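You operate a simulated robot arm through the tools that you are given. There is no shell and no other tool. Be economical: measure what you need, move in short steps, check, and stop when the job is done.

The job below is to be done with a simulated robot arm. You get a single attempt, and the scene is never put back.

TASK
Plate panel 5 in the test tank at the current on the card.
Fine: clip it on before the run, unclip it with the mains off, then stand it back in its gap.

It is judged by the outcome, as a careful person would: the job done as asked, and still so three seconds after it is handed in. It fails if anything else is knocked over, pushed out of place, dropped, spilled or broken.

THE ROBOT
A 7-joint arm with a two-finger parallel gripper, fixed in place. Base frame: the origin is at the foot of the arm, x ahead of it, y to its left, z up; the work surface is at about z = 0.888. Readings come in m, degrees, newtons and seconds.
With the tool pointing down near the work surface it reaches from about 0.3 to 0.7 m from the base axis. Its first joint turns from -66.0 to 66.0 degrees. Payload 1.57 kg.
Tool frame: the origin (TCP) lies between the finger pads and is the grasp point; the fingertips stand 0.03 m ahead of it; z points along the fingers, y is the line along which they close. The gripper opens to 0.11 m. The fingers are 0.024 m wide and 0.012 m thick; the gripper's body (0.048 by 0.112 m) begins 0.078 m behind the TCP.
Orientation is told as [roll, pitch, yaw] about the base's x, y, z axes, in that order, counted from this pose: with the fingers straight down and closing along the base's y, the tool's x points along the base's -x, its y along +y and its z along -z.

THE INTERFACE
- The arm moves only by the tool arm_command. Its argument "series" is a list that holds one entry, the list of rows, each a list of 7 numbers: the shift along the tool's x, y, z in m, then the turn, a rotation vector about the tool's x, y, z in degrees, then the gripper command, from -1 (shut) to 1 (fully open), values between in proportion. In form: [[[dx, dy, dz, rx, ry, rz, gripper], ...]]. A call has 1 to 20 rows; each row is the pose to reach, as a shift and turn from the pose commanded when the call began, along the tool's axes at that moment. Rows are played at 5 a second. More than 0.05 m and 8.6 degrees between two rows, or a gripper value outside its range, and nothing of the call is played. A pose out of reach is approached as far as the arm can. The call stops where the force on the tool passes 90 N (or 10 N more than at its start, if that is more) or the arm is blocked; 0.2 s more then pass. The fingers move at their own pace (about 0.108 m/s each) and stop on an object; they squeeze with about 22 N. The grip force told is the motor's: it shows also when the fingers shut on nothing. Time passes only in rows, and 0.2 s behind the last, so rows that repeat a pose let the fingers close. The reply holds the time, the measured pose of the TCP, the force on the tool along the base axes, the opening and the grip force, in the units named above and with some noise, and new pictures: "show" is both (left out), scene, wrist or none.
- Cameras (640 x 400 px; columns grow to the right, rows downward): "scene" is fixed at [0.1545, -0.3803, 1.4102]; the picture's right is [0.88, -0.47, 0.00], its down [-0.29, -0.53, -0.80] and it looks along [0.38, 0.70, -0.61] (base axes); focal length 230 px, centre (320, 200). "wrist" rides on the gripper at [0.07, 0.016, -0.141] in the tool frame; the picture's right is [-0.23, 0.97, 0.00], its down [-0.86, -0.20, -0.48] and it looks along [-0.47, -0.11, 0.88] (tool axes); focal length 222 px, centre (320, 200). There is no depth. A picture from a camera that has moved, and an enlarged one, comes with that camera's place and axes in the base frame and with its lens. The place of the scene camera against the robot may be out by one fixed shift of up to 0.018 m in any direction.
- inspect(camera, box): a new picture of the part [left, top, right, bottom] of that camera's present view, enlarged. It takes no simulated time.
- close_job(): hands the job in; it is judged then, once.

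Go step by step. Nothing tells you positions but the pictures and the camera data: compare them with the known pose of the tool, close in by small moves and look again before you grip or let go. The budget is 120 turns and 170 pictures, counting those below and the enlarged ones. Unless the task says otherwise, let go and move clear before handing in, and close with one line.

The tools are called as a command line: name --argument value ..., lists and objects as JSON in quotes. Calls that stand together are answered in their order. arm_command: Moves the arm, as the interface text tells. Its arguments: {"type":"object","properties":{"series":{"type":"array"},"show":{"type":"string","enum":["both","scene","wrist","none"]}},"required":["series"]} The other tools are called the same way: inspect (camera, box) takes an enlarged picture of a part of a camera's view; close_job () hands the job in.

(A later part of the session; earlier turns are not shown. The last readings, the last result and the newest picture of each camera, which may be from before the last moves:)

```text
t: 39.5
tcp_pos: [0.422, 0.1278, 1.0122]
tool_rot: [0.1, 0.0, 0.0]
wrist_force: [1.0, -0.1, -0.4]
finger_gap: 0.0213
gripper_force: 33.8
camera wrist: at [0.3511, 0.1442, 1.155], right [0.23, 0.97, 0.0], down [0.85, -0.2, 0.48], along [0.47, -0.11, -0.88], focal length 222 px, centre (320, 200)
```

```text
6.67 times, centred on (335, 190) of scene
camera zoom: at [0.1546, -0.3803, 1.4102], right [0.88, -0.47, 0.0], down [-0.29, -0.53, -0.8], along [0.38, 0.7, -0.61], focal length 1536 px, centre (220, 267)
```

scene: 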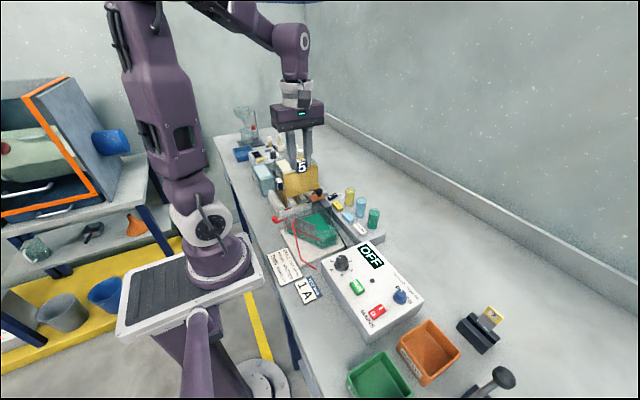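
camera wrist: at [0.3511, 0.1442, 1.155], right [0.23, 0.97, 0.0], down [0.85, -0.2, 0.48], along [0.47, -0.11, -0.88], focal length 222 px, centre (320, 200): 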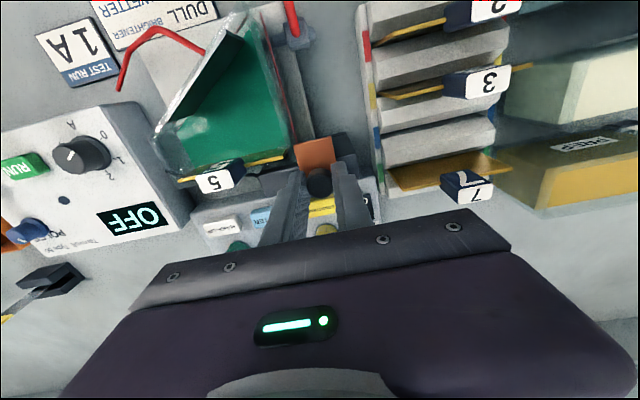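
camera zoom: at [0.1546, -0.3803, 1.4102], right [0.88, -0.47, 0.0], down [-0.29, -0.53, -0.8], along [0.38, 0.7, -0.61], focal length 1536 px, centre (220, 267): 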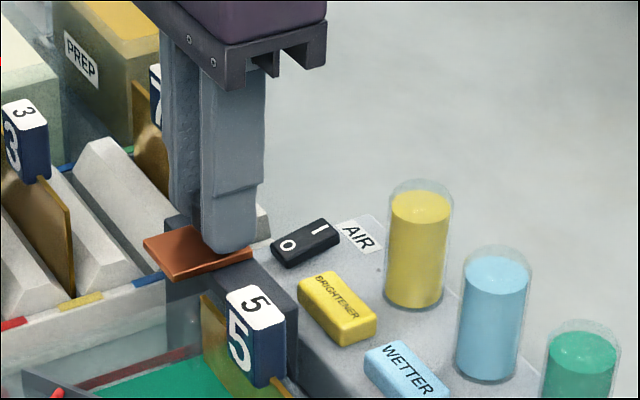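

Knob held (21 mm). I'll try sliding it gently toward −y.

arm_command --series '[[[0, -0.003, 0, 0, 0, 0, -1], [0, -0.006, 0, 0, 0, 0, -1], [0, -0.009, 0, 0, 0, 0, -1], [0, -0.009, 0, 0, 0, 0, -1]]]' --show "none"

inspect --camera "scene" --box '[305, 170, 355, 220]'

```text
t: 40.5
tcp_pos: [0.4222, 0.1199, 1.0138]
tool_rot: [0.0, -0.1, 0.0]
wrist_force: [2.9, -1.1, 1.4]
finger_gap: 0.0207
gripper_force: 34.2
```

```text
8.00 times, centred on (330, 195) of scene
camera zoom: at [0.1546, -0.3803, 1.4102], right [0.88, -0.47, 0.0], down [-0.29, -0.53, -0.8], along [0.38, 0.7, -0.61], focal length 1843 px, centre (240, 240)
```

zoom: 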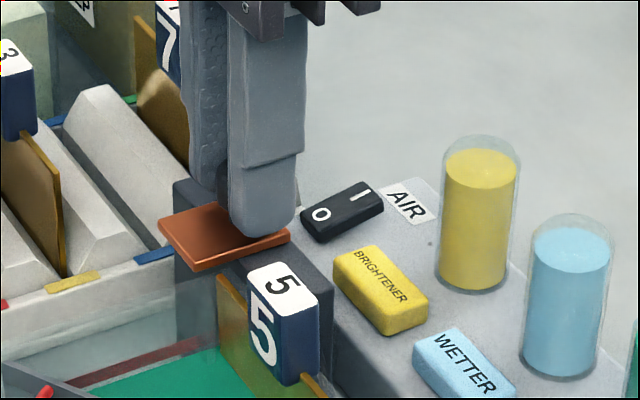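

The jaw slides freely toward −y. I'll continue in small steps until it stops or covers the panel.

arm_command --series '[[[0, -0.003, 0, 0, 0, 0, -1], [0, -0.006, 0, 0, 0, 0, -1], [0, -0.009, 0, 0, 0, 0, -1], [0, -0.012, 0, 0, 0, 0, -1], [0, -0.012, 0, 0, 0, 0, -1]]]' --show "wrist"

inspect --camera "scene" --box '[305, 170, 355, 220]'

inspect --camera "wrist" --box '[260, 130, 380, 210]'

```text
t: 41.7
tcp_pos: [0.4212, 0.1057, 1.0119]
tool_rot: [0.0, -0.1, 0.0]
wrist_force: [6.3, 0.2, 3.9]
finger_gap: 0.0208
gripper_force: 34.5
camera wrist: at [0.351, 0.1229, 1.1549], right [0.23, 0.97, 0.0], down [0.85, -0.2, 0.48], along [0.47, -0.11, -0.88], focal length 222 px, centre (320, 200)
```

wrist: 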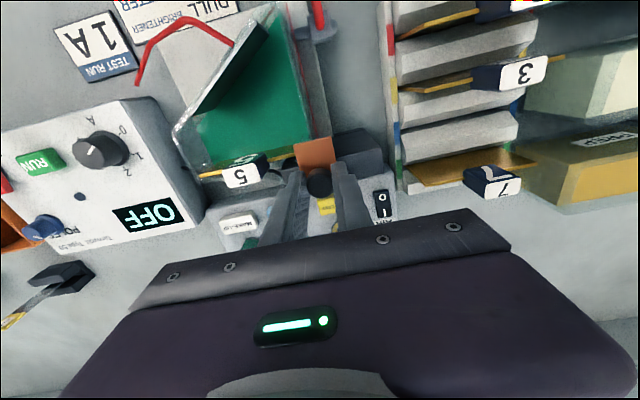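

```text
8.00 times, centred on (330, 195) of scene
camera zoom: at [0.1546, -0.3803, 1.4102], right [0.88, -0.47, 0.0], down [-0.29, -0.53, -0.8], along [0.38, 0.7, -0.61], focal length 1843 px, centre (240, 240)
```

zoom: 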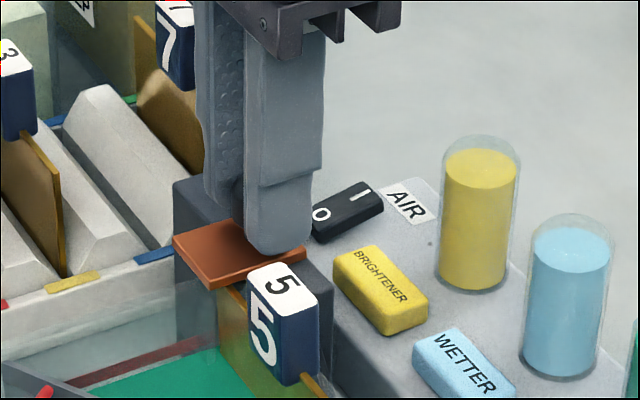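

```text
5.00 times, centred on (320, 170) of wrist
camera zoom: at [0.351, 0.1229, 1.1549], right [0.23, 0.97, 0.0], down [0.85, -0.2, 0.48], along [0.47, -0.11, -0.88], focal length 1111 px, centre (320, 350)
```

zoom: 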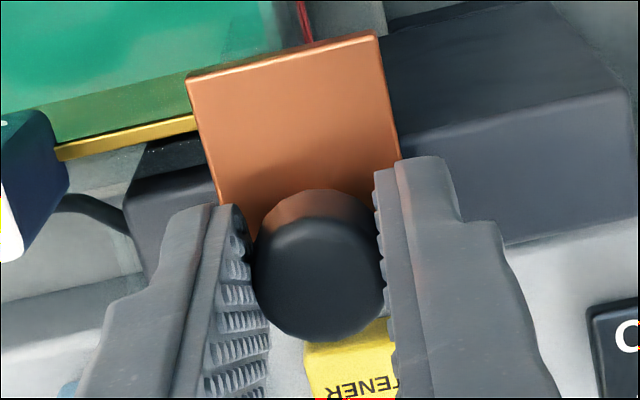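

The jaw is over the panel's end by about 10 mm. I'll continue gently to find its end stop.

arm_command --series '[[[0, -0.002, 0, 0, 0, 0, -1], [0, -0.004, 0, 0, 0, 0, -1], [0, -0.006, 0, 0, 0, 0, -1], [0, -0.006, 0, 0, 0, 0, -1]]]' --show "none"

inspect --camera "wrist" --box '[260, 130, 380, 210]'

```text
t: 42.7
tcp_pos: [0.4222, 0.101, 1.0119]
tool_rot: [0.1, -0.1, 0.0]
wrist_force: [9.0, -0.5, -1.6]
finger_gap: 0.0209
gripper_force: 33.9
```

```text
5.00 times, centred on (320, 170) of wrist
camera zoom: at [0.351, 0.1168, 1.1549], right [0.23, 0.97, 0.0], down [0.85, -0.2, 0.48], along [0.47, -0.11, -0.88], focal length 1111 px, centre (320, 350)
```

zoom: 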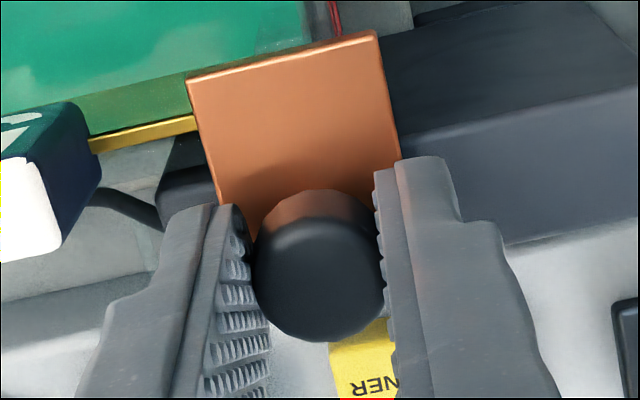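

arm_command --series '[[[0, -0.0015, 0, 0, 0, 0, -1], [0, -0.003, 0, 0, 0, 0, -1], [0, -0.0045, 0, 0, 0, 0, -1], [0, -0.0045, 0, 0, 0, 0, -1]]]' --show "none"

inspect --camera "wrist" --box '[260, 130, 380, 210]'

```text
t: 43.7
tcp_pos: [0.422, 0.0972, 1.0116]
tool_rot: [0.2, -0.2, -0.1]
wrist_force: [9.3, 0.4, 6.9]
finger_gap: 0.0208
gripper_force: 34.4
```

```text
5.00 times, centred on (320, 170) of wrist
camera zoom: at [0.3509, 0.1126, 1.1549], right [0.23, 0.97, 0.0], down [0.85, -0.2, 0.48], along [0.47, -0.11, -0.88], focal length 1111 px, centre (320, 350)
```

zoom: 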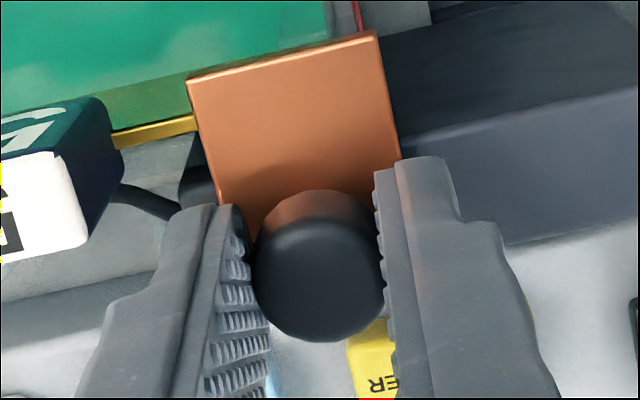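

arm_command --series '[[[0, -0.0015, 0, 0, 0, 0, -1], [0, -0.003, 0, 0, 0, 0, -1], [0, -0.0045, 0, 0, 0, 0, -1], [0, -0.0045, 0, 0, 0, 0, -1]]]' --show "none"

inspect --camera "wrist" --box '[240, 130, 380, 210]'

inspect --camera "scene" --box '[305, 170, 365, 230]'

```text
t: 44.7
tcp_pos: [0.4218, 0.0935, 1.0128]
tool_rot: [0.2, -0.1, 0.1]
wrist_force: [10.4, 15.9, -1.8]
finger_gap: 0.021
gripper_force: 34.4
```

```text
4.57 times, centred on (310, 170) of wrist
camera zoom: at [0.3508, 0.1094, 1.1549], right [0.23, 0.97, 0.0], down [0.85, -0.2, 0.48], along [0.47, -0.11, -0.88], focal length 1015 px, centre (366, 337)
```

zoom: 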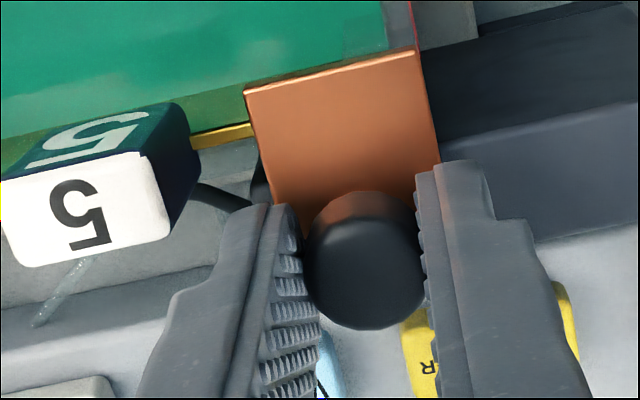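

```text
6.67 times, centred on (335, 200) of scene
camera zoom: at [0.1548, -0.3798, 1.4103], right [0.88, -0.47, 0.0], down [-0.29, -0.53, -0.8], along [0.38, 0.7, -0.61], focal length 1536 px, centre (220, 200)
```

zoom: 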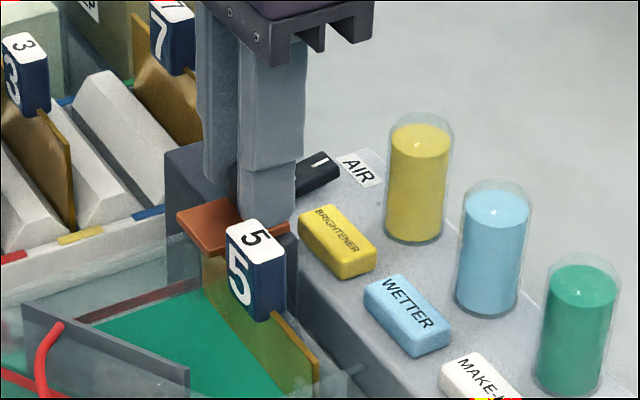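

The end stop is felt (16 N), so the panel is clipped. I'll relax slightly, open just enough to clear the knob, and rise.

arm_command --series '[[[0, 0.001, 0, 0, 0, 0, -1], [0, 0.001, 0, 0, 0, 0, -0.5], [0, 0.001, 0, 0, 0, 0, -0.5], [0, 0.001, -0.02, 0, 0, 0, -0.5], [0, 0.001, -0.05, 0, 0, 0, -0.5], [0, 0.001, -0.09, 0, 0, 0, -0.5], [0, 0.001, -0.12, 0, 0, 0, -0.5], [0, 0.001, -0.12, 0, 0, 0, -0.5]]]' --show "wrist"

inspect --camera "wrist" --box '[220, 70, 380, 190]'

```text
t: 46.5
tcp_pos: [0.4217, 0.0929, 1.1334]
tool_rot: [0.0, -0.1, 0.0]
wrist_force: [0.0, -0.6, -0.3]
finger_gap: 0.0277
gripper_force: 0.1
camera wrist: at [0.351, 0.1094, 1.2761], right [0.23, 0.97, 0.0], down [0.85, -0.2, 0.48], along [0.47, -0.11, -0.88], focal length 222 px, centre (320, 200)
```

wrist: 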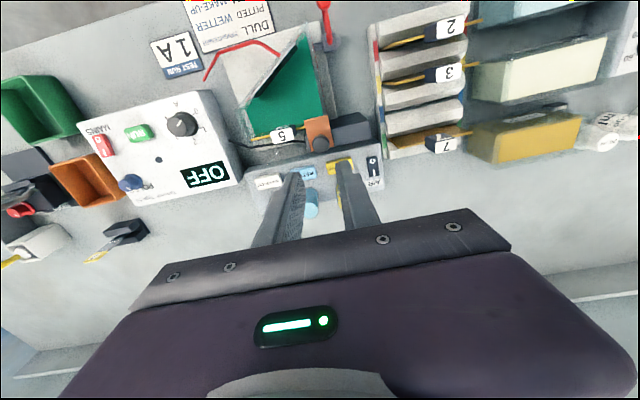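

```text
3.33 times, centred on (300, 130) of wrist
camera zoom: at [0.351, 0.1094, 1.2761], right [0.23, 0.97, 0.0], down [0.85, -0.2, 0.48], along [0.47, -0.11, -0.88], focal length 740 px, centre (387, 433)
```

zoom: 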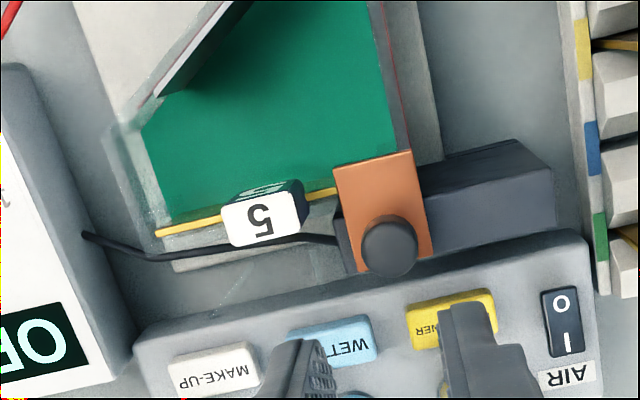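

Panel clipped under the copper jaw. Now to the supply: I'll close the gripper and hover over the "I" end of the mains rocker, at about (0.378, −0.234).

arm_command --series '[[[0.005, -0.04, 0, 0, 0, 0, -1], [0.01, -0.08, 0, 0, 0, 0, -1], [0.016, -0.12, 0, 0, 0, 0, -1], [0.021, -0.16, 0, 0, 0, 0, -1], [0.026, -0.2, 0.02, 0, 0, 0, -1], [0.031, -0.24, 0.04, 0, 0, 0, -1], [0.037, -0.28, 0.06, 0, 0, 0, -1], [0.042, -0.327, 0.07, 0, 0, 0, -1], [0.042, -0.327, 0.09, 0, 0, 0, -1], [0.042, -0.327, 0.09, 0, 0, 0, -1]]]' --show "wrist"

inspect --camera "wrist" --box '[240, 90, 420, 210]'

```text
t: 48.7
tcp_pos: [0.3788, -0.234, 1.0424]
tool_rot: [0.0, -0.1, 0.0]
wrist_force: [0.1, 0.3, 0.2]
finger_gap: 0.0
gripper_force: 21.5
camera wrist: at [0.3084, -0.2184, 1.185], right [0.23, 0.97, 0.0], down [0.85, -0.2, 0.48], along [0.47, -0.11, -0.88], focal length 222 px, centre (320, 200)
```

wrist: 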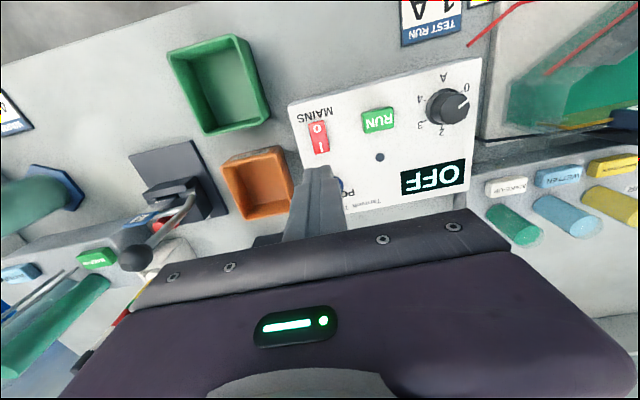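

```text
3.33 times, centred on (330, 150) of wrist
camera zoom: at [0.3084, -0.2184, 1.185], right [0.23, 0.97, 0.0], down [0.85, -0.2, 0.48], along [0.47, -0.11, -0.88], focal length 740 px, centre (287, 367)
```

zoom: 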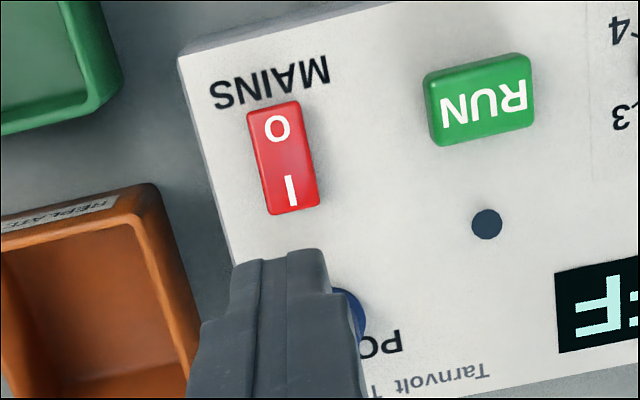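

The rocker spans x≈0.3465–0.384 at y≈−0.233. I'll come down on the "I" half in small steps.

arm_command --series '[[[-0.001, 0.001, 0.03, 0, 0, 0, -1], [-0.001, 0.001, 0.06, 0, 0, 0, -1], [-0.001, 0.001, 0.068, 0, 0, 0, -1], [-0.001, 0.001, 0.068, 0, 0, 0, -1]]]' --show "none"

inspect --camera "scene" --box '[335, 250, 435, 340]'

```text
t: 49.7
tcp_pos: [0.3805, -0.2332, 0.9746]
tool_rot: [0.0, 0.0, 0.0]
wrist_force: [1.3, -0.6, 0.8]
finger_gap: 0.0002
gripper_force: 21.7
```

```text
4.44 times, centred on (385, 295) of scene
camera zoom: at [0.1545, -0.3803, 1.4102], right [0.88, -0.47, 0.0], down [-0.29, -0.53, -0.8], along [0.38, 0.7, -0.61], focal length 1024 px, centre (31, -222)
```

zoom: 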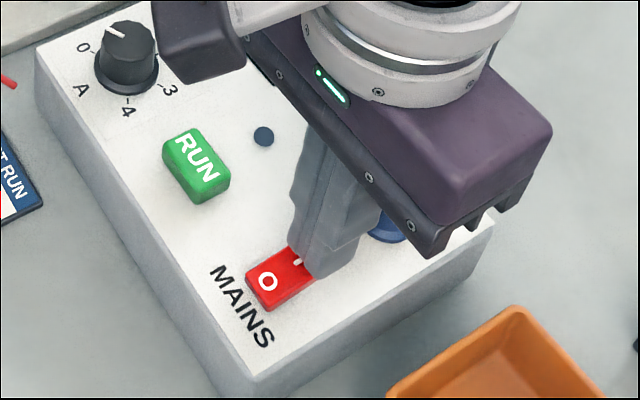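

arm_command --series '[[[0, 0, 0.002, 0, 0, 0, -1], [0, 0, 0.004, 0, 0, 0, -1], [0, 0, 0.006, 0, 0, 0, -1], [0, 0, 0.006, 0, 0, 0, -1]]]' --show "none"

inspect --camera "scene" --box '[335, 235, 435, 335]'

```text
t: 50.7
tcp_pos: [0.3815, -0.2339, 0.9707]
tool_rot: [-0.1, -0.3, 0.1]
wrist_force: [-1.5, 2.7, 12.0]
finger_gap: 0.0001
gripper_force: 21.1
stopped in row 4: the force on the tool passed its limit (the readings are from after the stop); the commanded pose is now the measured one
```

```text
4.00 times, centred on (385, 285) of scene
camera zoom: at [0.1544, -0.3802, 1.4103], right [0.88, -0.47, 0.0], down [-0.29, -0.53, -0.8], along [0.38, 0.7, -0.61], focal length 921 px, centre (60, -140)
```

zoom: 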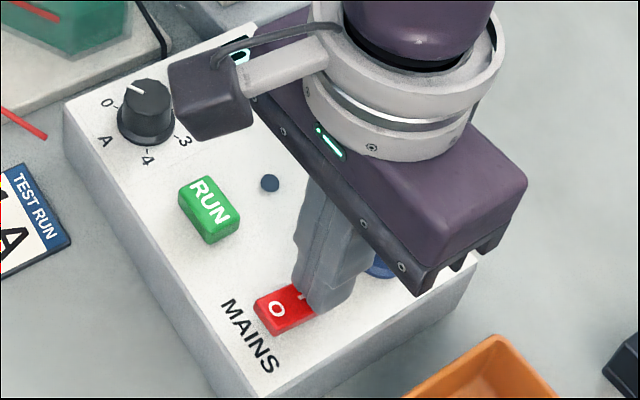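

Contact made at tip z≈0.941 and the rocker seems to have tipped. I'll rise and look at the display.

arm_command --series '[[[0, 0, -0.03, 0, 0, 0, -1], [0.0, 0.02, -0.07, 0, 0, 0, -1], [0.0, 0.05, -0.09, 0, 0, 0, -1], [0.0, 0.08, -0.09, 0, 0, 0, -1], [0.0, 0.08, -0.09, 0, 0, 0, -1]]]' --show "wrist"

inspect --camera "wrist" --box '[220, 70, 420, 210]'

```text
t: 51.9
tcp_pos: [0.3809, -0.1543, 1.0606]
tool_rot: [-0.1, -0.2, 0.0]
wrist_force: [-0.6, 0.2, -0.6]
finger_gap: 0.0
gripper_force: 21.5
camera wrist: at [0.3096, -0.1371, 1.2025], right [0.23, 0.97, 0.0], down [0.85, -0.2, 0.48], along [0.47, -0.11, -0.88], focal length 222 px, centre (320, 200)
```

wrist: 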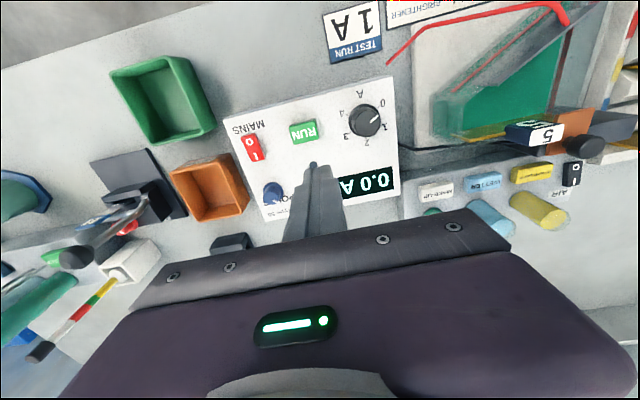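

```text
2.86 times, centred on (320, 140) of wrist
camera zoom: at [0.3096, -0.1371, 1.2025], right [0.23, 0.97, 0.0], down [0.85, -0.2, 0.48], along [0.47, -0.11, -0.88], focal length 635 px, centre (320, 371)
```

zoom: 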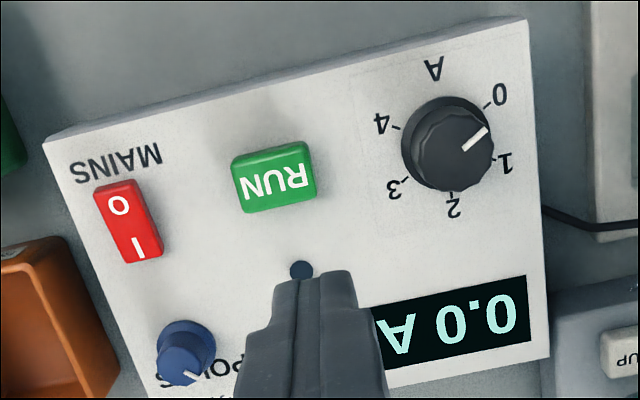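

Mains is on and the display reads 0.0 A. Now I hover over the current dial, at about (0.3637, −0.097), with the gripper part open.

arm_command --series '[[[0.0165, 0.03, -0.0, 0, 0, 0, -0.1], [0.0165, 0.057, 0.0, 0, 0.2, 0, -0.1], [0.0165, 0.057, 0.03, 0, 0.2, 0, -0.1], [0.0165, 0.057, 0.05, 0, 0.2, 0, -0.1], [0.0165, 0.057, 0.05, 0, 0.2, 0, -0.1]]]' --show "wrist"

inspect --camera "wrist" --box '[240, 100, 400, 220]'

inspect --camera "scene" --box '[310, 230, 390, 290]'

```text
t: 53.1
tcp_pos: [0.3627, -0.098, 1.0093]
tool_rot: [-0.1, 0.0, 0.0]
wrist_force: [-1.1, -0.1, 0.3]
finger_gap: 0.0494
gripper_force: 0.1
camera wrist: at [0.2932, -0.0805, 1.153], right [0.23, 0.97, 0.0], down [0.85, -0.2, 0.48], along [0.47, -0.11, -0.88], focal length 222 px, centre (320, 200)
```

wrist: 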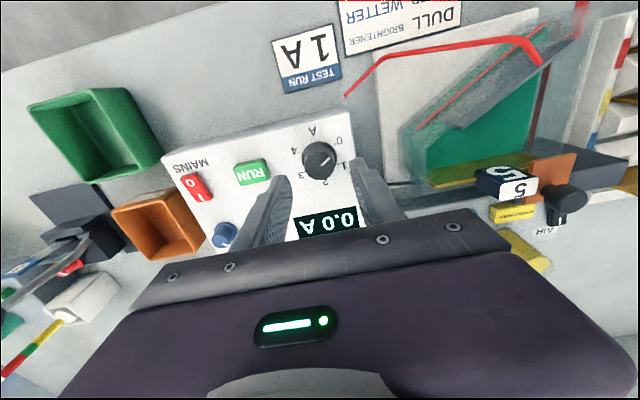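

```text
3.33 times, centred on (320, 160) of wrist
camera zoom: at [0.2932, -0.0805, 1.153], right [0.23, 0.97, 0.0], down [0.85, -0.2, 0.48], along [0.47, -0.11, -0.88], focal length 740 px, centre (320, 333)
```

zoom: 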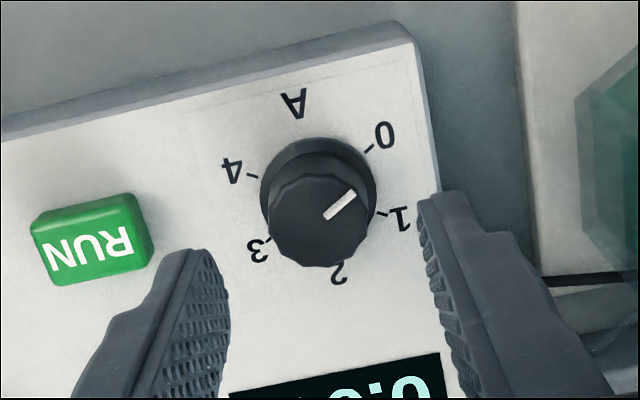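

```text
6.67 times, centred on (350, 260) of scene
camera zoom: at [0.1545, -0.3803, 1.4102], right [0.88, -0.47, 0.0], down [-0.29, -0.53, -0.8], along [0.38, 0.7, -0.61], focal length 1536 px, centre (120, -200)
```

zoom: 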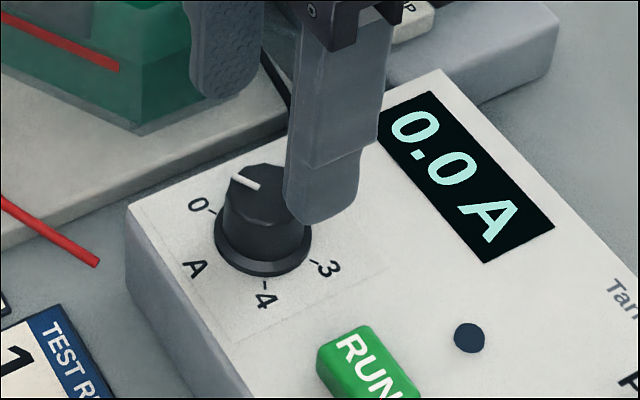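

Dial centre is (0.3637, −0.097), top at z≈0.957. I'll lower so the tips are at about 0.942 and grip it.

arm_command --series '[[[-0.001, 0.001, 0.015, 0, 0, 0, -0.1], [-0.001, 0.001, 0.03, 0, 0, 0, -0.1], [-0.001, 0.001, 0.037, 0, 0, 0, -0.1], [-0.001, 0.001, 0.037, 0, 0, 0, -1], [-0.001, 0.001, 0.037, 0, 0, 0, -1], [-0.001, 0.001, 0.037, 0, 0, 0, -1]]]' --show "wrist"

```text
t: 54.5
tcp_pos: [0.3653, -0.0972, 0.9712]
tool_rot: [-0.3, -0.1, -0.1]
wrist_force: [-2.2, -37.6, -11.9]
finger_gap: 0.0298
gripper_force: 38.9
camera wrist: at [0.2942, -0.0809, 1.1152], right [0.23, 0.97, 0.0], down [0.85, -0.2, 0.48], along [0.47, -0.11, -0.88], focal length 222 px, centre (320, 200)
```

wrist: 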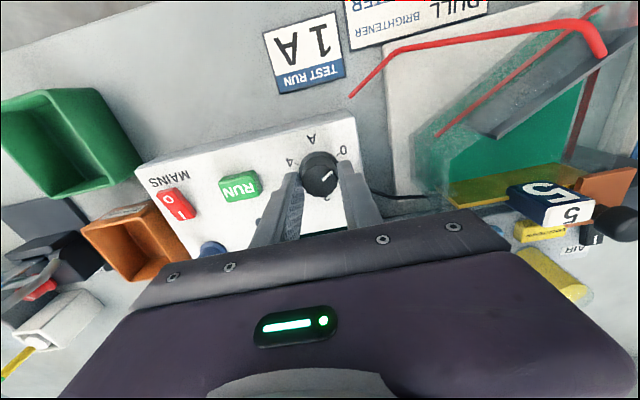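

Gripped (29.8 mm), but there's a 38 N side load, so the centring is slightly off. I'll shift −y by 1.5 mm and check.

arm_command --series '[[[0, -0.0007, 0, 0, 0, 0, -1], [0, -0.0015, 0, 0, 0, 0, -1], [0, -0.0015, 0, 0, 0, 0, -1]]]' --show "none"

```text
t: 55.3
tcp_pos: [0.3643, -0.0969, 0.9727]
tool_rot: [-0.1, 0.0, 0.0]
wrist_force: [0.1, -25.6, -9.4]
finger_gap: 0.0295
gripper_force: 39.8
```

arm_command --series '[[[0, -0.0015, 0, 0, 0, 0, -1], [0, -0.003, 0, 0, 0, 0, -1], [0, -0.003, 0.0, 0, 0, 0, -1]]]' --show "none"

inspect --camera "wrist" --box '[270, 130, 370, 210]'

```text
t: 56.1
tcp_pos: [0.3653, -0.0976, 0.9729]
tool_rot: [0.0, 0.1, 0.2]
wrist_force: [6.5, 29.3, -13.6]
finger_gap: 0.0296
gripper_force: 39.0
```

```text
5.00 times, centred on (320, 170) of wrist
camera zoom: at [0.2946, -0.0818, 1.1155], right [0.22, 0.97, 0.0], down [0.86, -0.2, 0.48], along [0.47, -0.11, -0.88], focal length 1111 px, centre (320, 350)
```

zoom: 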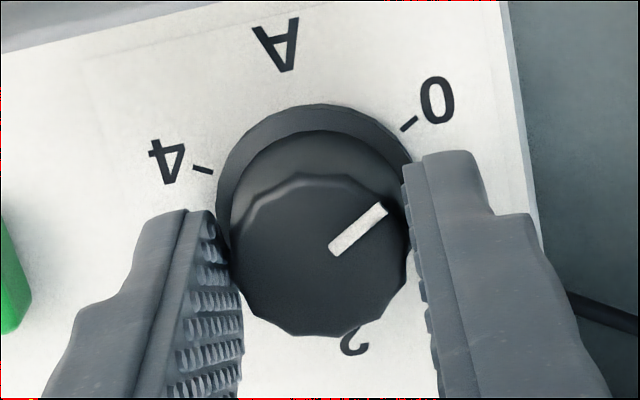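

arm_command --series '[[[0, 0.0015, 0, 0, 0, 0, -1], [0, 0.0015, 0.0, 0, 0, 0, -1]]]' --show "none"

```text
t: 56.7
tcp_pos: [0.3659, -0.0984, 0.9727]
tool_rot: [0.0, 0.2, 0.1]
wrist_force: [5.3, 29.7, -9.4]
finger_gap: 0.0295
gripper_force: 39.2
```

The load hardly changes, so I'll open to release it, read the free pose, and re-grip.

arm_command --series '[[[0, 0, 0, 0, 0, 0, -0.2], [0, 0, 0, 0, 0, 0, -0.2]]]' --show "none"

inspect --camera "wrist" --box '[270, 130, 370, 210]'

```text
t: 57.3
tcp_pos: [0.3647, -0.1004, 0.973]
tool_rot: [-0.1, 0.0, 0.0]
wrist_force: [0.5, -0.2, 0.5]
finger_gap: 0.0438
gripper_force: 0.1
```

```text
5.00 times, centred on (320, 170) of wrist
camera zoom: at [0.2944, -0.0826, 1.1156], right [0.23, 0.97, 0.0], down [0.85, -0.2, 0.48], along [0.47, -0.11, -0.88], focal length 1111 px, centre (320, 350)
```

zoom: 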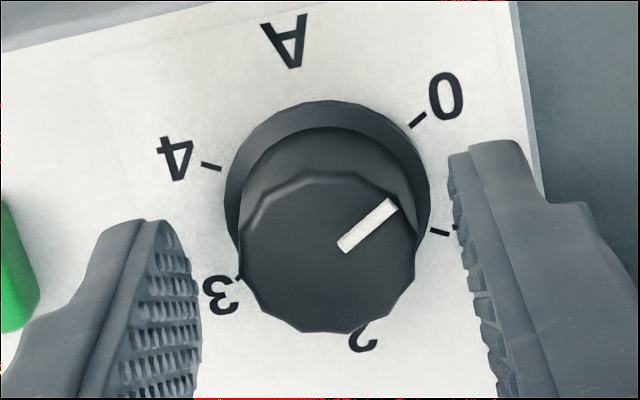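

arm_command --series '[[[0.0, 0.0008, 0, 0, 0, 0, -0.2], [0, 0.0008, 0, 0, 0, 0, -1], [0, 0.0008, 0, 0, 0, 0, -1], [0, 0.0008, 0, 0, 0, 0, -1]]]' --show "none"

```text
t: 58.3
tcp_pos: [0.3645, -0.0976, 0.9734]
tool_rot: [-0.1, 0.0, 0.0]
wrist_force: [0.5, 4.0, -0.1]
finger_gap: 0.0296
gripper_force: 39.0
```

Balanced now (4 N). I'll turn the dial clockwise by 30° first and read the display.

arm_command --series '[[[0, 0, 0, 0, 0, 7.5, -1], [0, 0, 0, 0, 0, 15, -1], [0, 0, 0, 0, 0, 22.5, -1], [0, 0, 0, 0, 0, 30, -1], [0, 0, 0, 0, 0, 30, -1]]]' --show "wrist"

inspect --camera "scene" --box '[310, 220, 410, 310]'

```text
t: 59.5
tcp_pos: [0.3652, -0.0985, 0.9725]
tool_rot: [-0.1, 0.0, -30.2]
wrist_force: [-2.3, -4.3, -20.0]
finger_gap: 0.0295
gripper_force: 39.7
camera wrist: at [0.3121, -0.049, 1.1155], right [0.68, 0.73, 0.0], down [0.64, -0.6, 0.48], along [0.35, -0.33, -0.88], focal length 222 px, centre (320, 200)
```

wrist: 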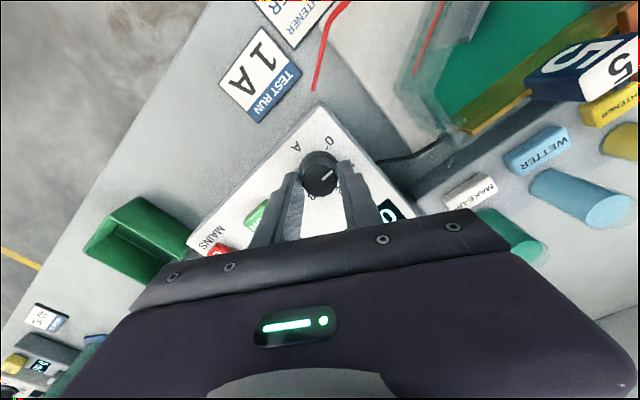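

```text
4.44 times, centred on (360, 265) of scene
camera zoom: at [0.1547, -0.3805, 1.4101], right [0.88, -0.47, 0.0], down [-0.29, -0.53, -0.8], along [0.38, 0.7, -0.61], focal length 1024 px, centre (142, -89)
```

zoom: 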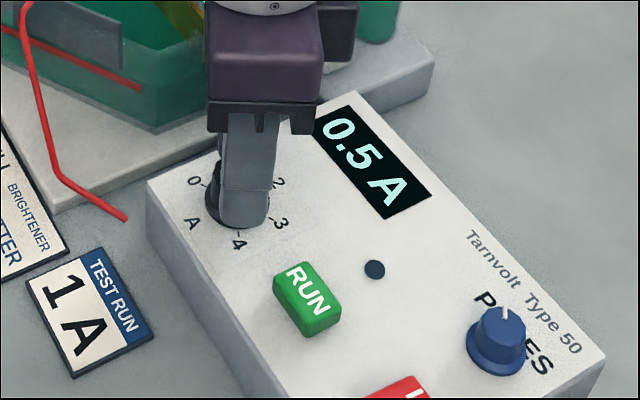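

Display reads 0.5 A after 30°, so another 30° gives 1.0 A.

arm_command --series '[[[0, 0, 0, 0, 0, 7.5, -1], [0, 0, 0, 0, 0, 15, -1], [0, 0, 0, 0, 0, 22.5, -1], [0, 0, 0, 0, 0, 30, -1], [0, 0, 0, 0, 0, 30, -1]]]' --show "none"

inspect --camera "scene" --box '[310, 220, 410, 310]'

```text
t: 60.7
tcp_pos: [0.3646, -0.0989, 0.9729]
tool_rot: [-0.1, -0.2, -60.1]
wrist_force: [-12.3, -14.2, -27.9]
finger_gap: 0.0296
gripper_force: 39.6
```

```text
4.44 times, centred on (360, 265) of scene
camera zoom: at [0.1545, -0.3808, 1.4101], right [0.88, -0.47, 0.0], down [-0.29, -0.53, -0.8], along [0.38, 0.7, -0.61], focal length 1024 px, centre (142, -89)
```

zoom: 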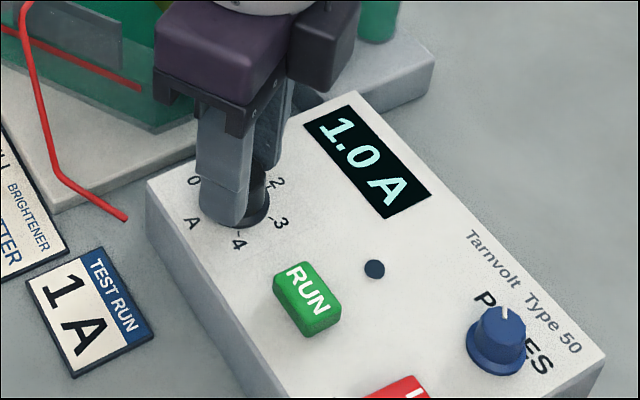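

Display shows 1.0 A. I'll open and lift clear, then check that the reading held.

arm_command --series '[[[0, 0, 0, 0, 0, 0, -0.1], [0, 0, 0, 0, 0, 0, -0.1], [0, 0, -0.03, 0, 0, 0, -0.1], [0, 0, -0.07, 0, 0, 0, -0.1], [0, 0, -0.1, 0, 0, 0, -0.1], [0, 0, -0.1, 0, 0, 0, -0.1]]]' --show "none"

inspect --camera "scene" --box '[310, 220, 410, 320]'

```text
t: 62.1
tcp_pos: [0.3658, -0.097, 1.0753]
tool_rot: [0.0, -0.1, -60.1]
wrist_force: [0.9, 0.1, -0.8]
finger_gap: 0.0496
gripper_force: 0.1
```

```text
4.00 times, centred on (360, 270) of scene
camera zoom: at [0.1545, -0.3803, 1.4102], right [0.88, -0.47, 0.0], down [-0.29, -0.53, -0.8], along [0.38, 0.7, -0.61], focal length 921 px, centre (160, -80)
```

zoom: 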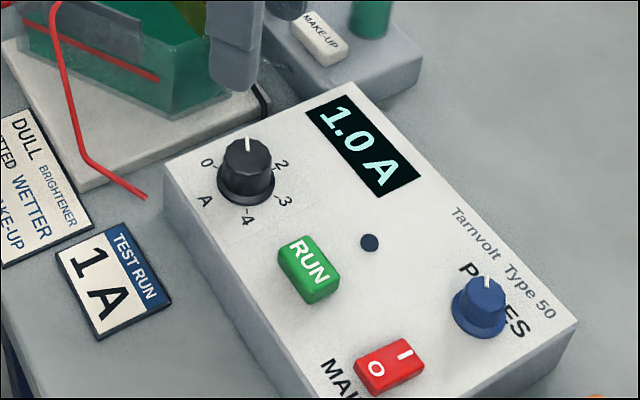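

1.0 A holds. Next I move over RUN, at about (0.358, −0.166), with the gripper closed and yaw back to 0.

arm_command --series '[[[-0.007, -0.005, 0, 0, 0, -7.5, -1], [-0.014, -0.01, 0, 0, 0, -15, -1], [-0.021, -0.0155, 0, 0, 0, -22.5, -1], [-0.028, -0.02, 0, 0, 0, -30, -1], [-0.035, -0.026, 0, 0, 0, -37.5, -1], [-0.042, -0.031, 0, 0, 0, -45, -1], [-0.049, -0.036, 0.01, 0, 0, -52.5, -1], [-0.0559, -0.0413, 0.02, 0, 0, -60.1, -1], [-0.0559, -0.0413, 0.045, 0, 0, -60.1, -1], [-0.0559, -0.0413, 0.06, 0, 0, -60.1, -1], [-0.0559, -0.0413, 0.06, 0, 0, -60.1, -1]]]' --show "wrist"

inspect --camera "wrist" --box '[250, 110, 390, 220]'

inspect --camera "scene" --box '[310, 220, 410, 320]'

```text
t: 64.5
tcp_pos: [0.3566, -0.168, 1.0132]
tool_rot: [-0.1, 0.0, 0.0]
wrist_force: [-0.3, 0.6, -0.7]
finger_gap: 0.0
gripper_force: 21.3
camera wrist: at [0.2862, -0.1508, 1.1561], right [0.22, 0.97, 0.0], down [0.86, -0.2, 0.48], along [0.47, -0.11, -0.88], focal length 222 px, centre (320, 200)
```

wrist: 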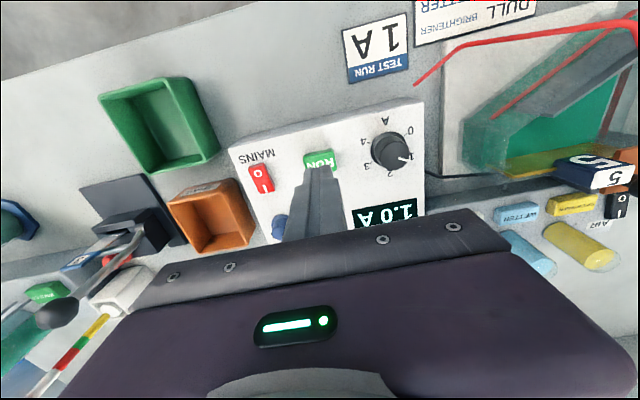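

```text
3.64 times, centred on (320, 165) of wrist
camera zoom: at [0.2862, -0.1508, 1.1561], right [0.22, 0.97, 0.0], down [0.86, -0.2, 0.48], along [0.47, -0.11, -0.88], focal length 808 px, centre (320, 327)
```

zoom: 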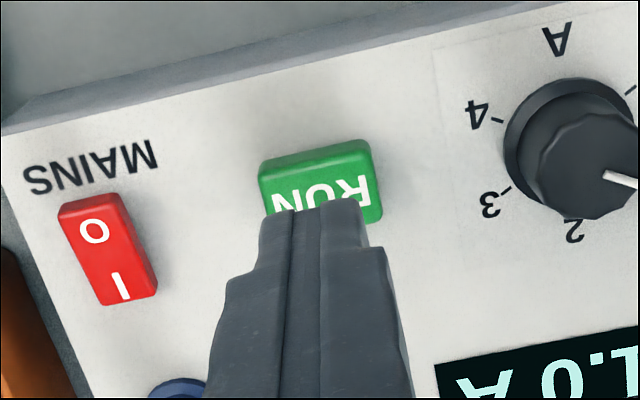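

```text
4.00 times, centred on (360, 270) of scene
camera zoom: at [0.1545, -0.3803, 1.4102], right [0.88, -0.47, 0.0], down [-0.29, -0.53, -0.8], along [0.38, 0.7, -0.61], focal length 921 px, centre (160, -80)
```

zoom: 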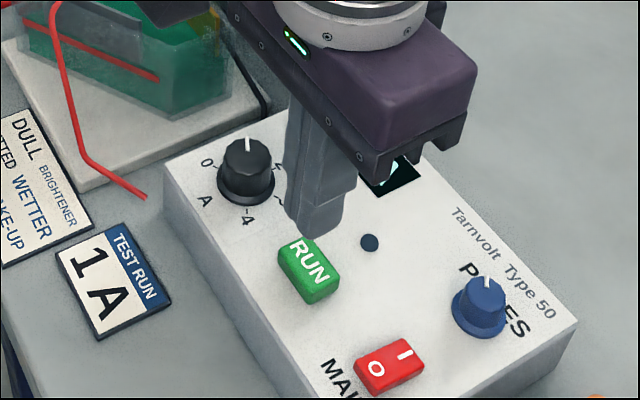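

Well over RUN. I'll press down in small steps.

arm_command --series '[[[-0.001, 0, 0.02, 0, 0, 0, -1], [-0.001, 0, 0.034, 0, 0, 0, -1], [-0.001, 0, 0.037, 0, 0, 0, -1], [-0.001, 0, 0.0385, 0, 0, 0, -1], [-0.001, 0, 0.04, 0, 0, 0, -1]]]' --show "none"

inspect --camera "scene" --box '[310, 220, 410, 320]'

```text
t: 65.7
tcp_pos: [0.3585, -0.1659, 0.973]
tool_rot: [-0.1, 0.0, 0.1]
wrist_force: [-0.8, -0.9, 1.5]
finger_gap: 0.0
gripper_force: 20.8
```

```text
4.00 times, centred on (360, 270) of scene
camera zoom: at [0.1545, -0.3803, 1.4102], right [0.88, -0.47, 0.0], down [-0.29, -0.53, -0.8], along [0.38, 0.7, -0.61], focal length 921 px, centre (160, -80)
```

zoom: 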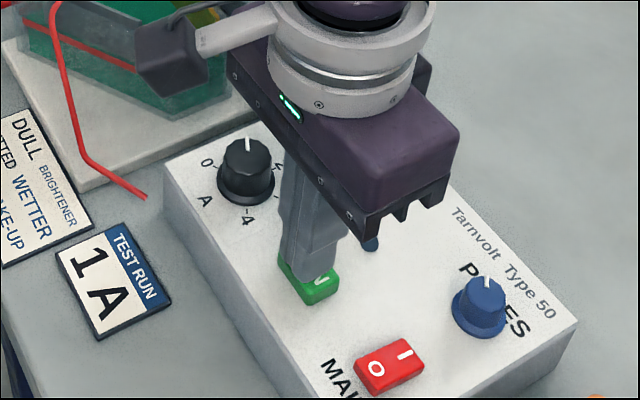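

arm_command --series '[[[0, 0, 0.0015, 0, 0, 0, -1], [0, 0, 0.003, 0, 0, 0, -1], [0, 0, 0.0045, 0, 0, 0, -1]]]' --show "none"

inspect --camera "scene" --box '[310, 220, 410, 320]'

```text
t: 66.5
tcp_pos: [0.3588, -0.1679, 0.9691]
tool_rot: [0.0, -0.1, 0.1]
wrist_force: [0.2, 2.2, 2.1]
finger_gap: 0.0
gripper_force: 21.3
```

```text
4.00 times, centred on (360, 270) of scene
camera zoom: at [0.1545, -0.3802, 1.4102], right [0.88, -0.47, 0.0], down [-0.29, -0.53, -0.8], along [0.38, 0.7, -0.61], focal length 921 px, centre (160, -80)
```

zoom: 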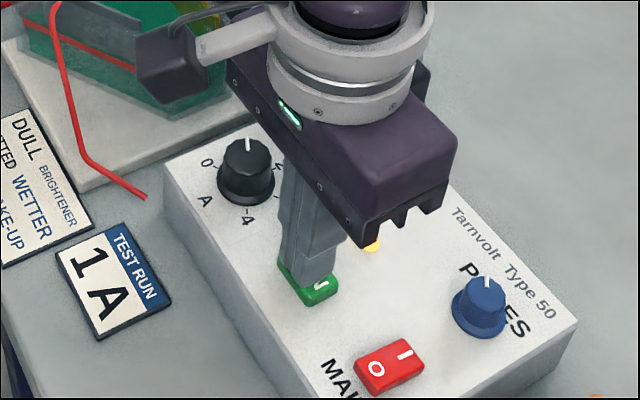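

The indicator lamp has lit amber, so the run has started. I'll rise straight up and watch the display.

arm_command --series '[[[0, 0, -0.03, 0, 0, 0, -1], [0, 0, -0.07, 0, 0, 0, -1], [0, 0, -0.1, 0, 0, 0, -1], [0, 0, -0.1, 0, 0, 0, -1]]]' --show "wrist"

inspect --camera "wrist" --box '[220, 80, 420, 220]'

```text
t: 67.5
tcp_pos: [0.358, -0.1665, 1.0686]
tool_rot: [-0.1, 0.0, 0.1]
wrist_force: [-0.1, 0.2, 0.3]
finger_gap: 0.0001
gripper_force: 21.3
camera wrist: at [0.2877, -0.1498, 1.2113], right [0.22, 0.97, 0.0], down [0.86, -0.2, 0.48], along [0.47, -0.11, -0.88], focal length 222 px, centre (320, 200)
```

wrist: 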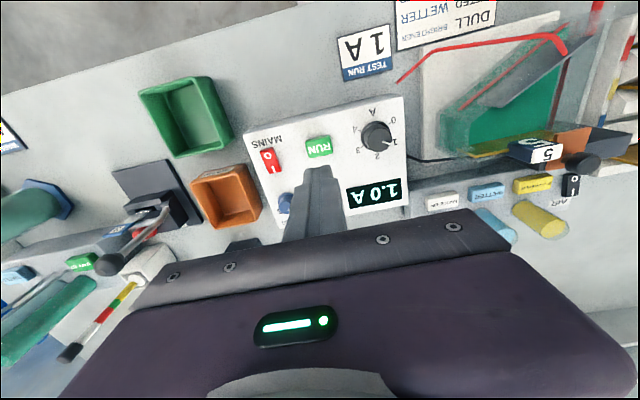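

```text
2.86 times, centred on (320, 150) of wrist
camera zoom: at [0.2877, -0.1498, 1.2113], right [0.22, 0.97, 0.0], down [0.86, -0.2, 0.48], along [0.47, -0.11, -0.88], focal length 635 px, centre (320, 343)
```

zoom: 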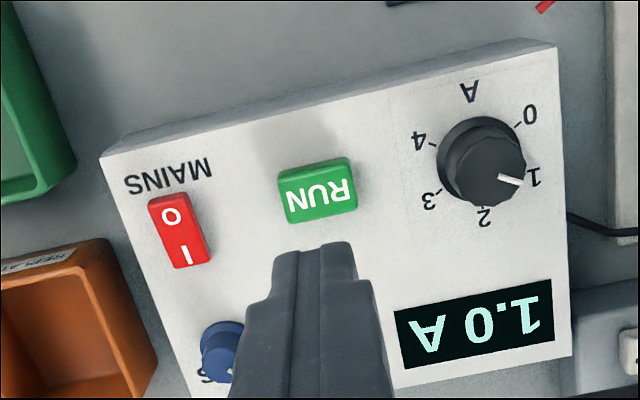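

Display stays at 1.0 A. I'll move toward the mains rocker's "O" end and hover there, watching the lamp.

arm_command --series '[[[0.004, -0.035, 0, 0, 0, 0, -1], [0.008, -0.067, 0, 0, 0, 0, -1], [0.008, -0.067, 0.03, 0, 0, 0, -1], [0.008, -0.067, 0.03, 0, 0, 0, -1]]]' --show "wrist"

inspect --camera "wrist" --box '[240, 90, 420, 220]'

inspect --camera "scene" --box '[280, 170, 400, 290]'

```text
t: 68.5
tcp_pos: [0.3513, -0.2345, 1.0377]
tool_rot: [-0.1, 0.0, 0.1]
wrist_force: [0.8, -0.6, 0.7]
finger_gap: 0.0
gripper_force: 21.7
camera wrist: at [0.2807, -0.2171, 1.1808], right [0.23, 0.97, 0.0], down [0.86, -0.2, 0.48], along [0.47, -0.11, -0.88], focal length 222 px, centre (320, 200)
```

wrist: 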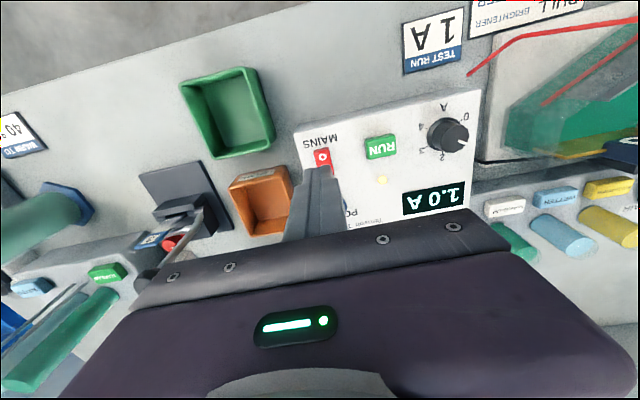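

```text
3.08 times, centred on (330, 155) of wrist
camera zoom: at [0.2807, -0.2171, 1.1808], right [0.23, 0.97, 0.0], down [0.86, -0.2, 0.48], along [0.47, -0.11, -0.88], focal length 684 px, centre (289, 338)
```

zoom: 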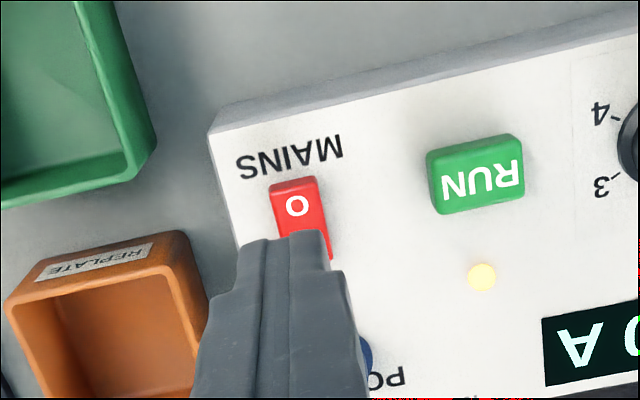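

```text
3.33 times, centred on (340, 230) of scene
camera zoom: at [0.1545, -0.3803, 1.4102], right [0.88, -0.47, 0.0], down [-0.29, -0.53, -0.8], along [0.38, 0.7, -0.61], focal length 768 px, centre (253, 100)
```

zoom: 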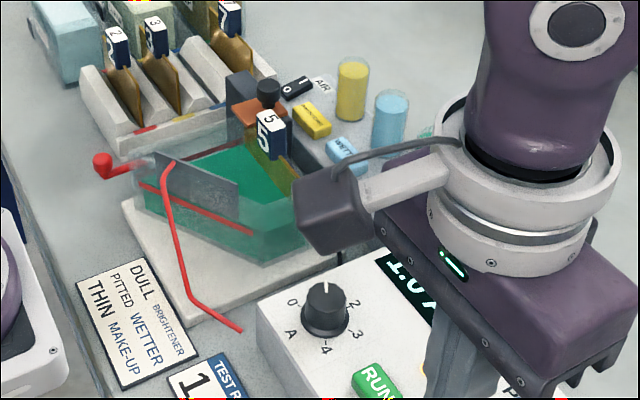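

The lamp is lit and the run is in progress. I'll hold still and wait for it to end.

arm_command --series '[[[0, 0, 0, 0, 0, 0, -1], [0, 0, 0, 0, 0, 0, -1], [0, 0, 0, 0, 0, 0, -1], [0, 0, 0, 0, 0, 0, -1], [0, 0, 0, 0, 0, 0, -1], [0, 0, 0, 0, 0, 0, -1], [0, 0, 0, 0, 0, 0, -1], [0, 0, 0, 0, 0, 0, -1], [0, 0, 0, 0, 0, 0, -1], [0, 0, 0, 0, 0, 0, -1], [0, 0, 0, 0, 0, 0, -1], [0, 0, 0, 0, 0, 0, -1], [0, 0, 0, 0, 0, 0, -1], [0, 0, 0, 0, 0, 0, -1], [0, 0, 0, 0, 0, 0, -1], [0, 0, 0, 0, 0, 0, -1], [0, 0, 0, 0, 0, 0, -1], [0, 0, 0, 0, 0, 0, -1], [0, 0, 0, 0, 0, 0, -1], [0, 0, 0, 0, 0, 0, -1]]]' --show "wrist"

```text
t: 72.7
tcp_pos: [0.3504, -0.2343, 1.0395]
tool_rot: [-0.1, -0.1, 0.1]
wrist_force: [0.2, -0.2, -0.3]
finger_gap: 0.0
gripper_force: 21.5
camera wrist: at [0.2807, -0.217, 1.181], right [0.23, 0.97, 0.0], down [0.86, -0.2, 0.48], along [0.47, -0.11, -0.88], focal length 222 px, centre (320, 200)
```

wrist: 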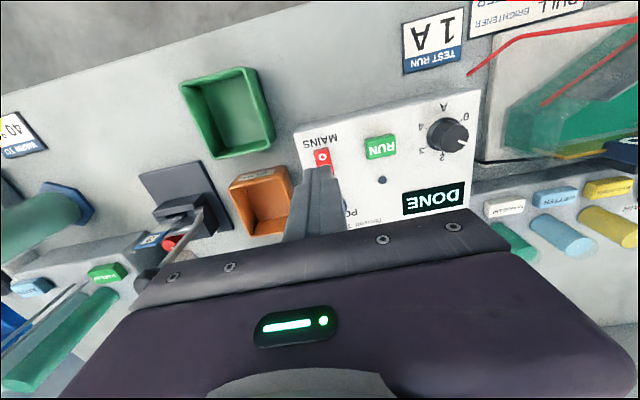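

Display says DONE and the lamp is off. Now I switch the mains off by pressing the "O" end.

arm_command --series '[[[0, 0.001, 0.03, 0, 0, 0, -1], [0, 0.001, 0.058, 0, 0, 0, -1], [0, 0.001, 0.062, 0, 0, 0, -1], [0, 0.001, 0.065, 0, 0, 0, -1], [0, 0.001, 0.067, 0, 0, 0, -1], [0, 0.001, 0.067, 0, 0, 0, -1]]]' --show "none"

inspect --camera "scene" --box '[320, 230, 420, 330]'

```text
t: 74.1
tcp_pos: [0.3505, -0.2323, 0.9724]
tool_rot: [0.0, 0.0, 0.2]
wrist_force: [0.0, -0.5, -0.3]
finger_gap: 0.0
gripper_force: 21.3
```

```text
4.00 times, centred on (370, 280) of scene
camera zoom: at [0.1545, -0.3803, 1.4102], right [0.88, -0.47, 0.0], down [-0.29, -0.53, -0.8], along [0.38, 0.7, -0.61], focal length 921 px, centre (120, -120)
```

zoom: 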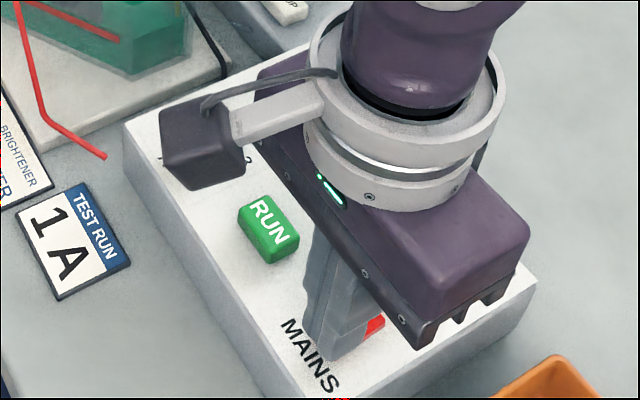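

arm_command --series '[[[0, 0, 0.0015, 0, 0, 0, -1], [0, 0, 0.003, 0, 0, 0, -1], [0, 0, 0.003, 0, 0, 0, -1]]]' --show "wrist"

```text
t: 74.8
tcp_pos: [0.3516, -0.2339, 0.9711]
tool_rot: [-0.1, -0.2, 0.1]
wrist_force: [-7.4, 6.6, 26.5]
finger_gap: 0.0
gripper_force: 21.3
stopped in row 3: the force on the tool passed its limit (the readings are from after the stop); the commanded pose is now the measured one
camera wrist: at [0.2796, -0.2165, 1.1139], right [0.23, 0.97, 0.0], down [0.85, -0.2, 0.48], along [0.47, -0.11, -0.88], focal length 222 px, centre (320, 200)
```

wrist: 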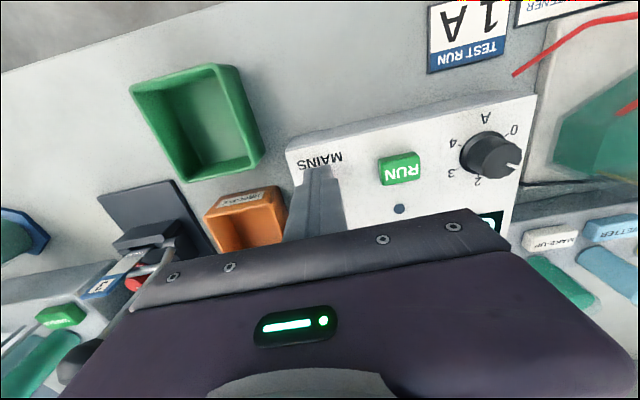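

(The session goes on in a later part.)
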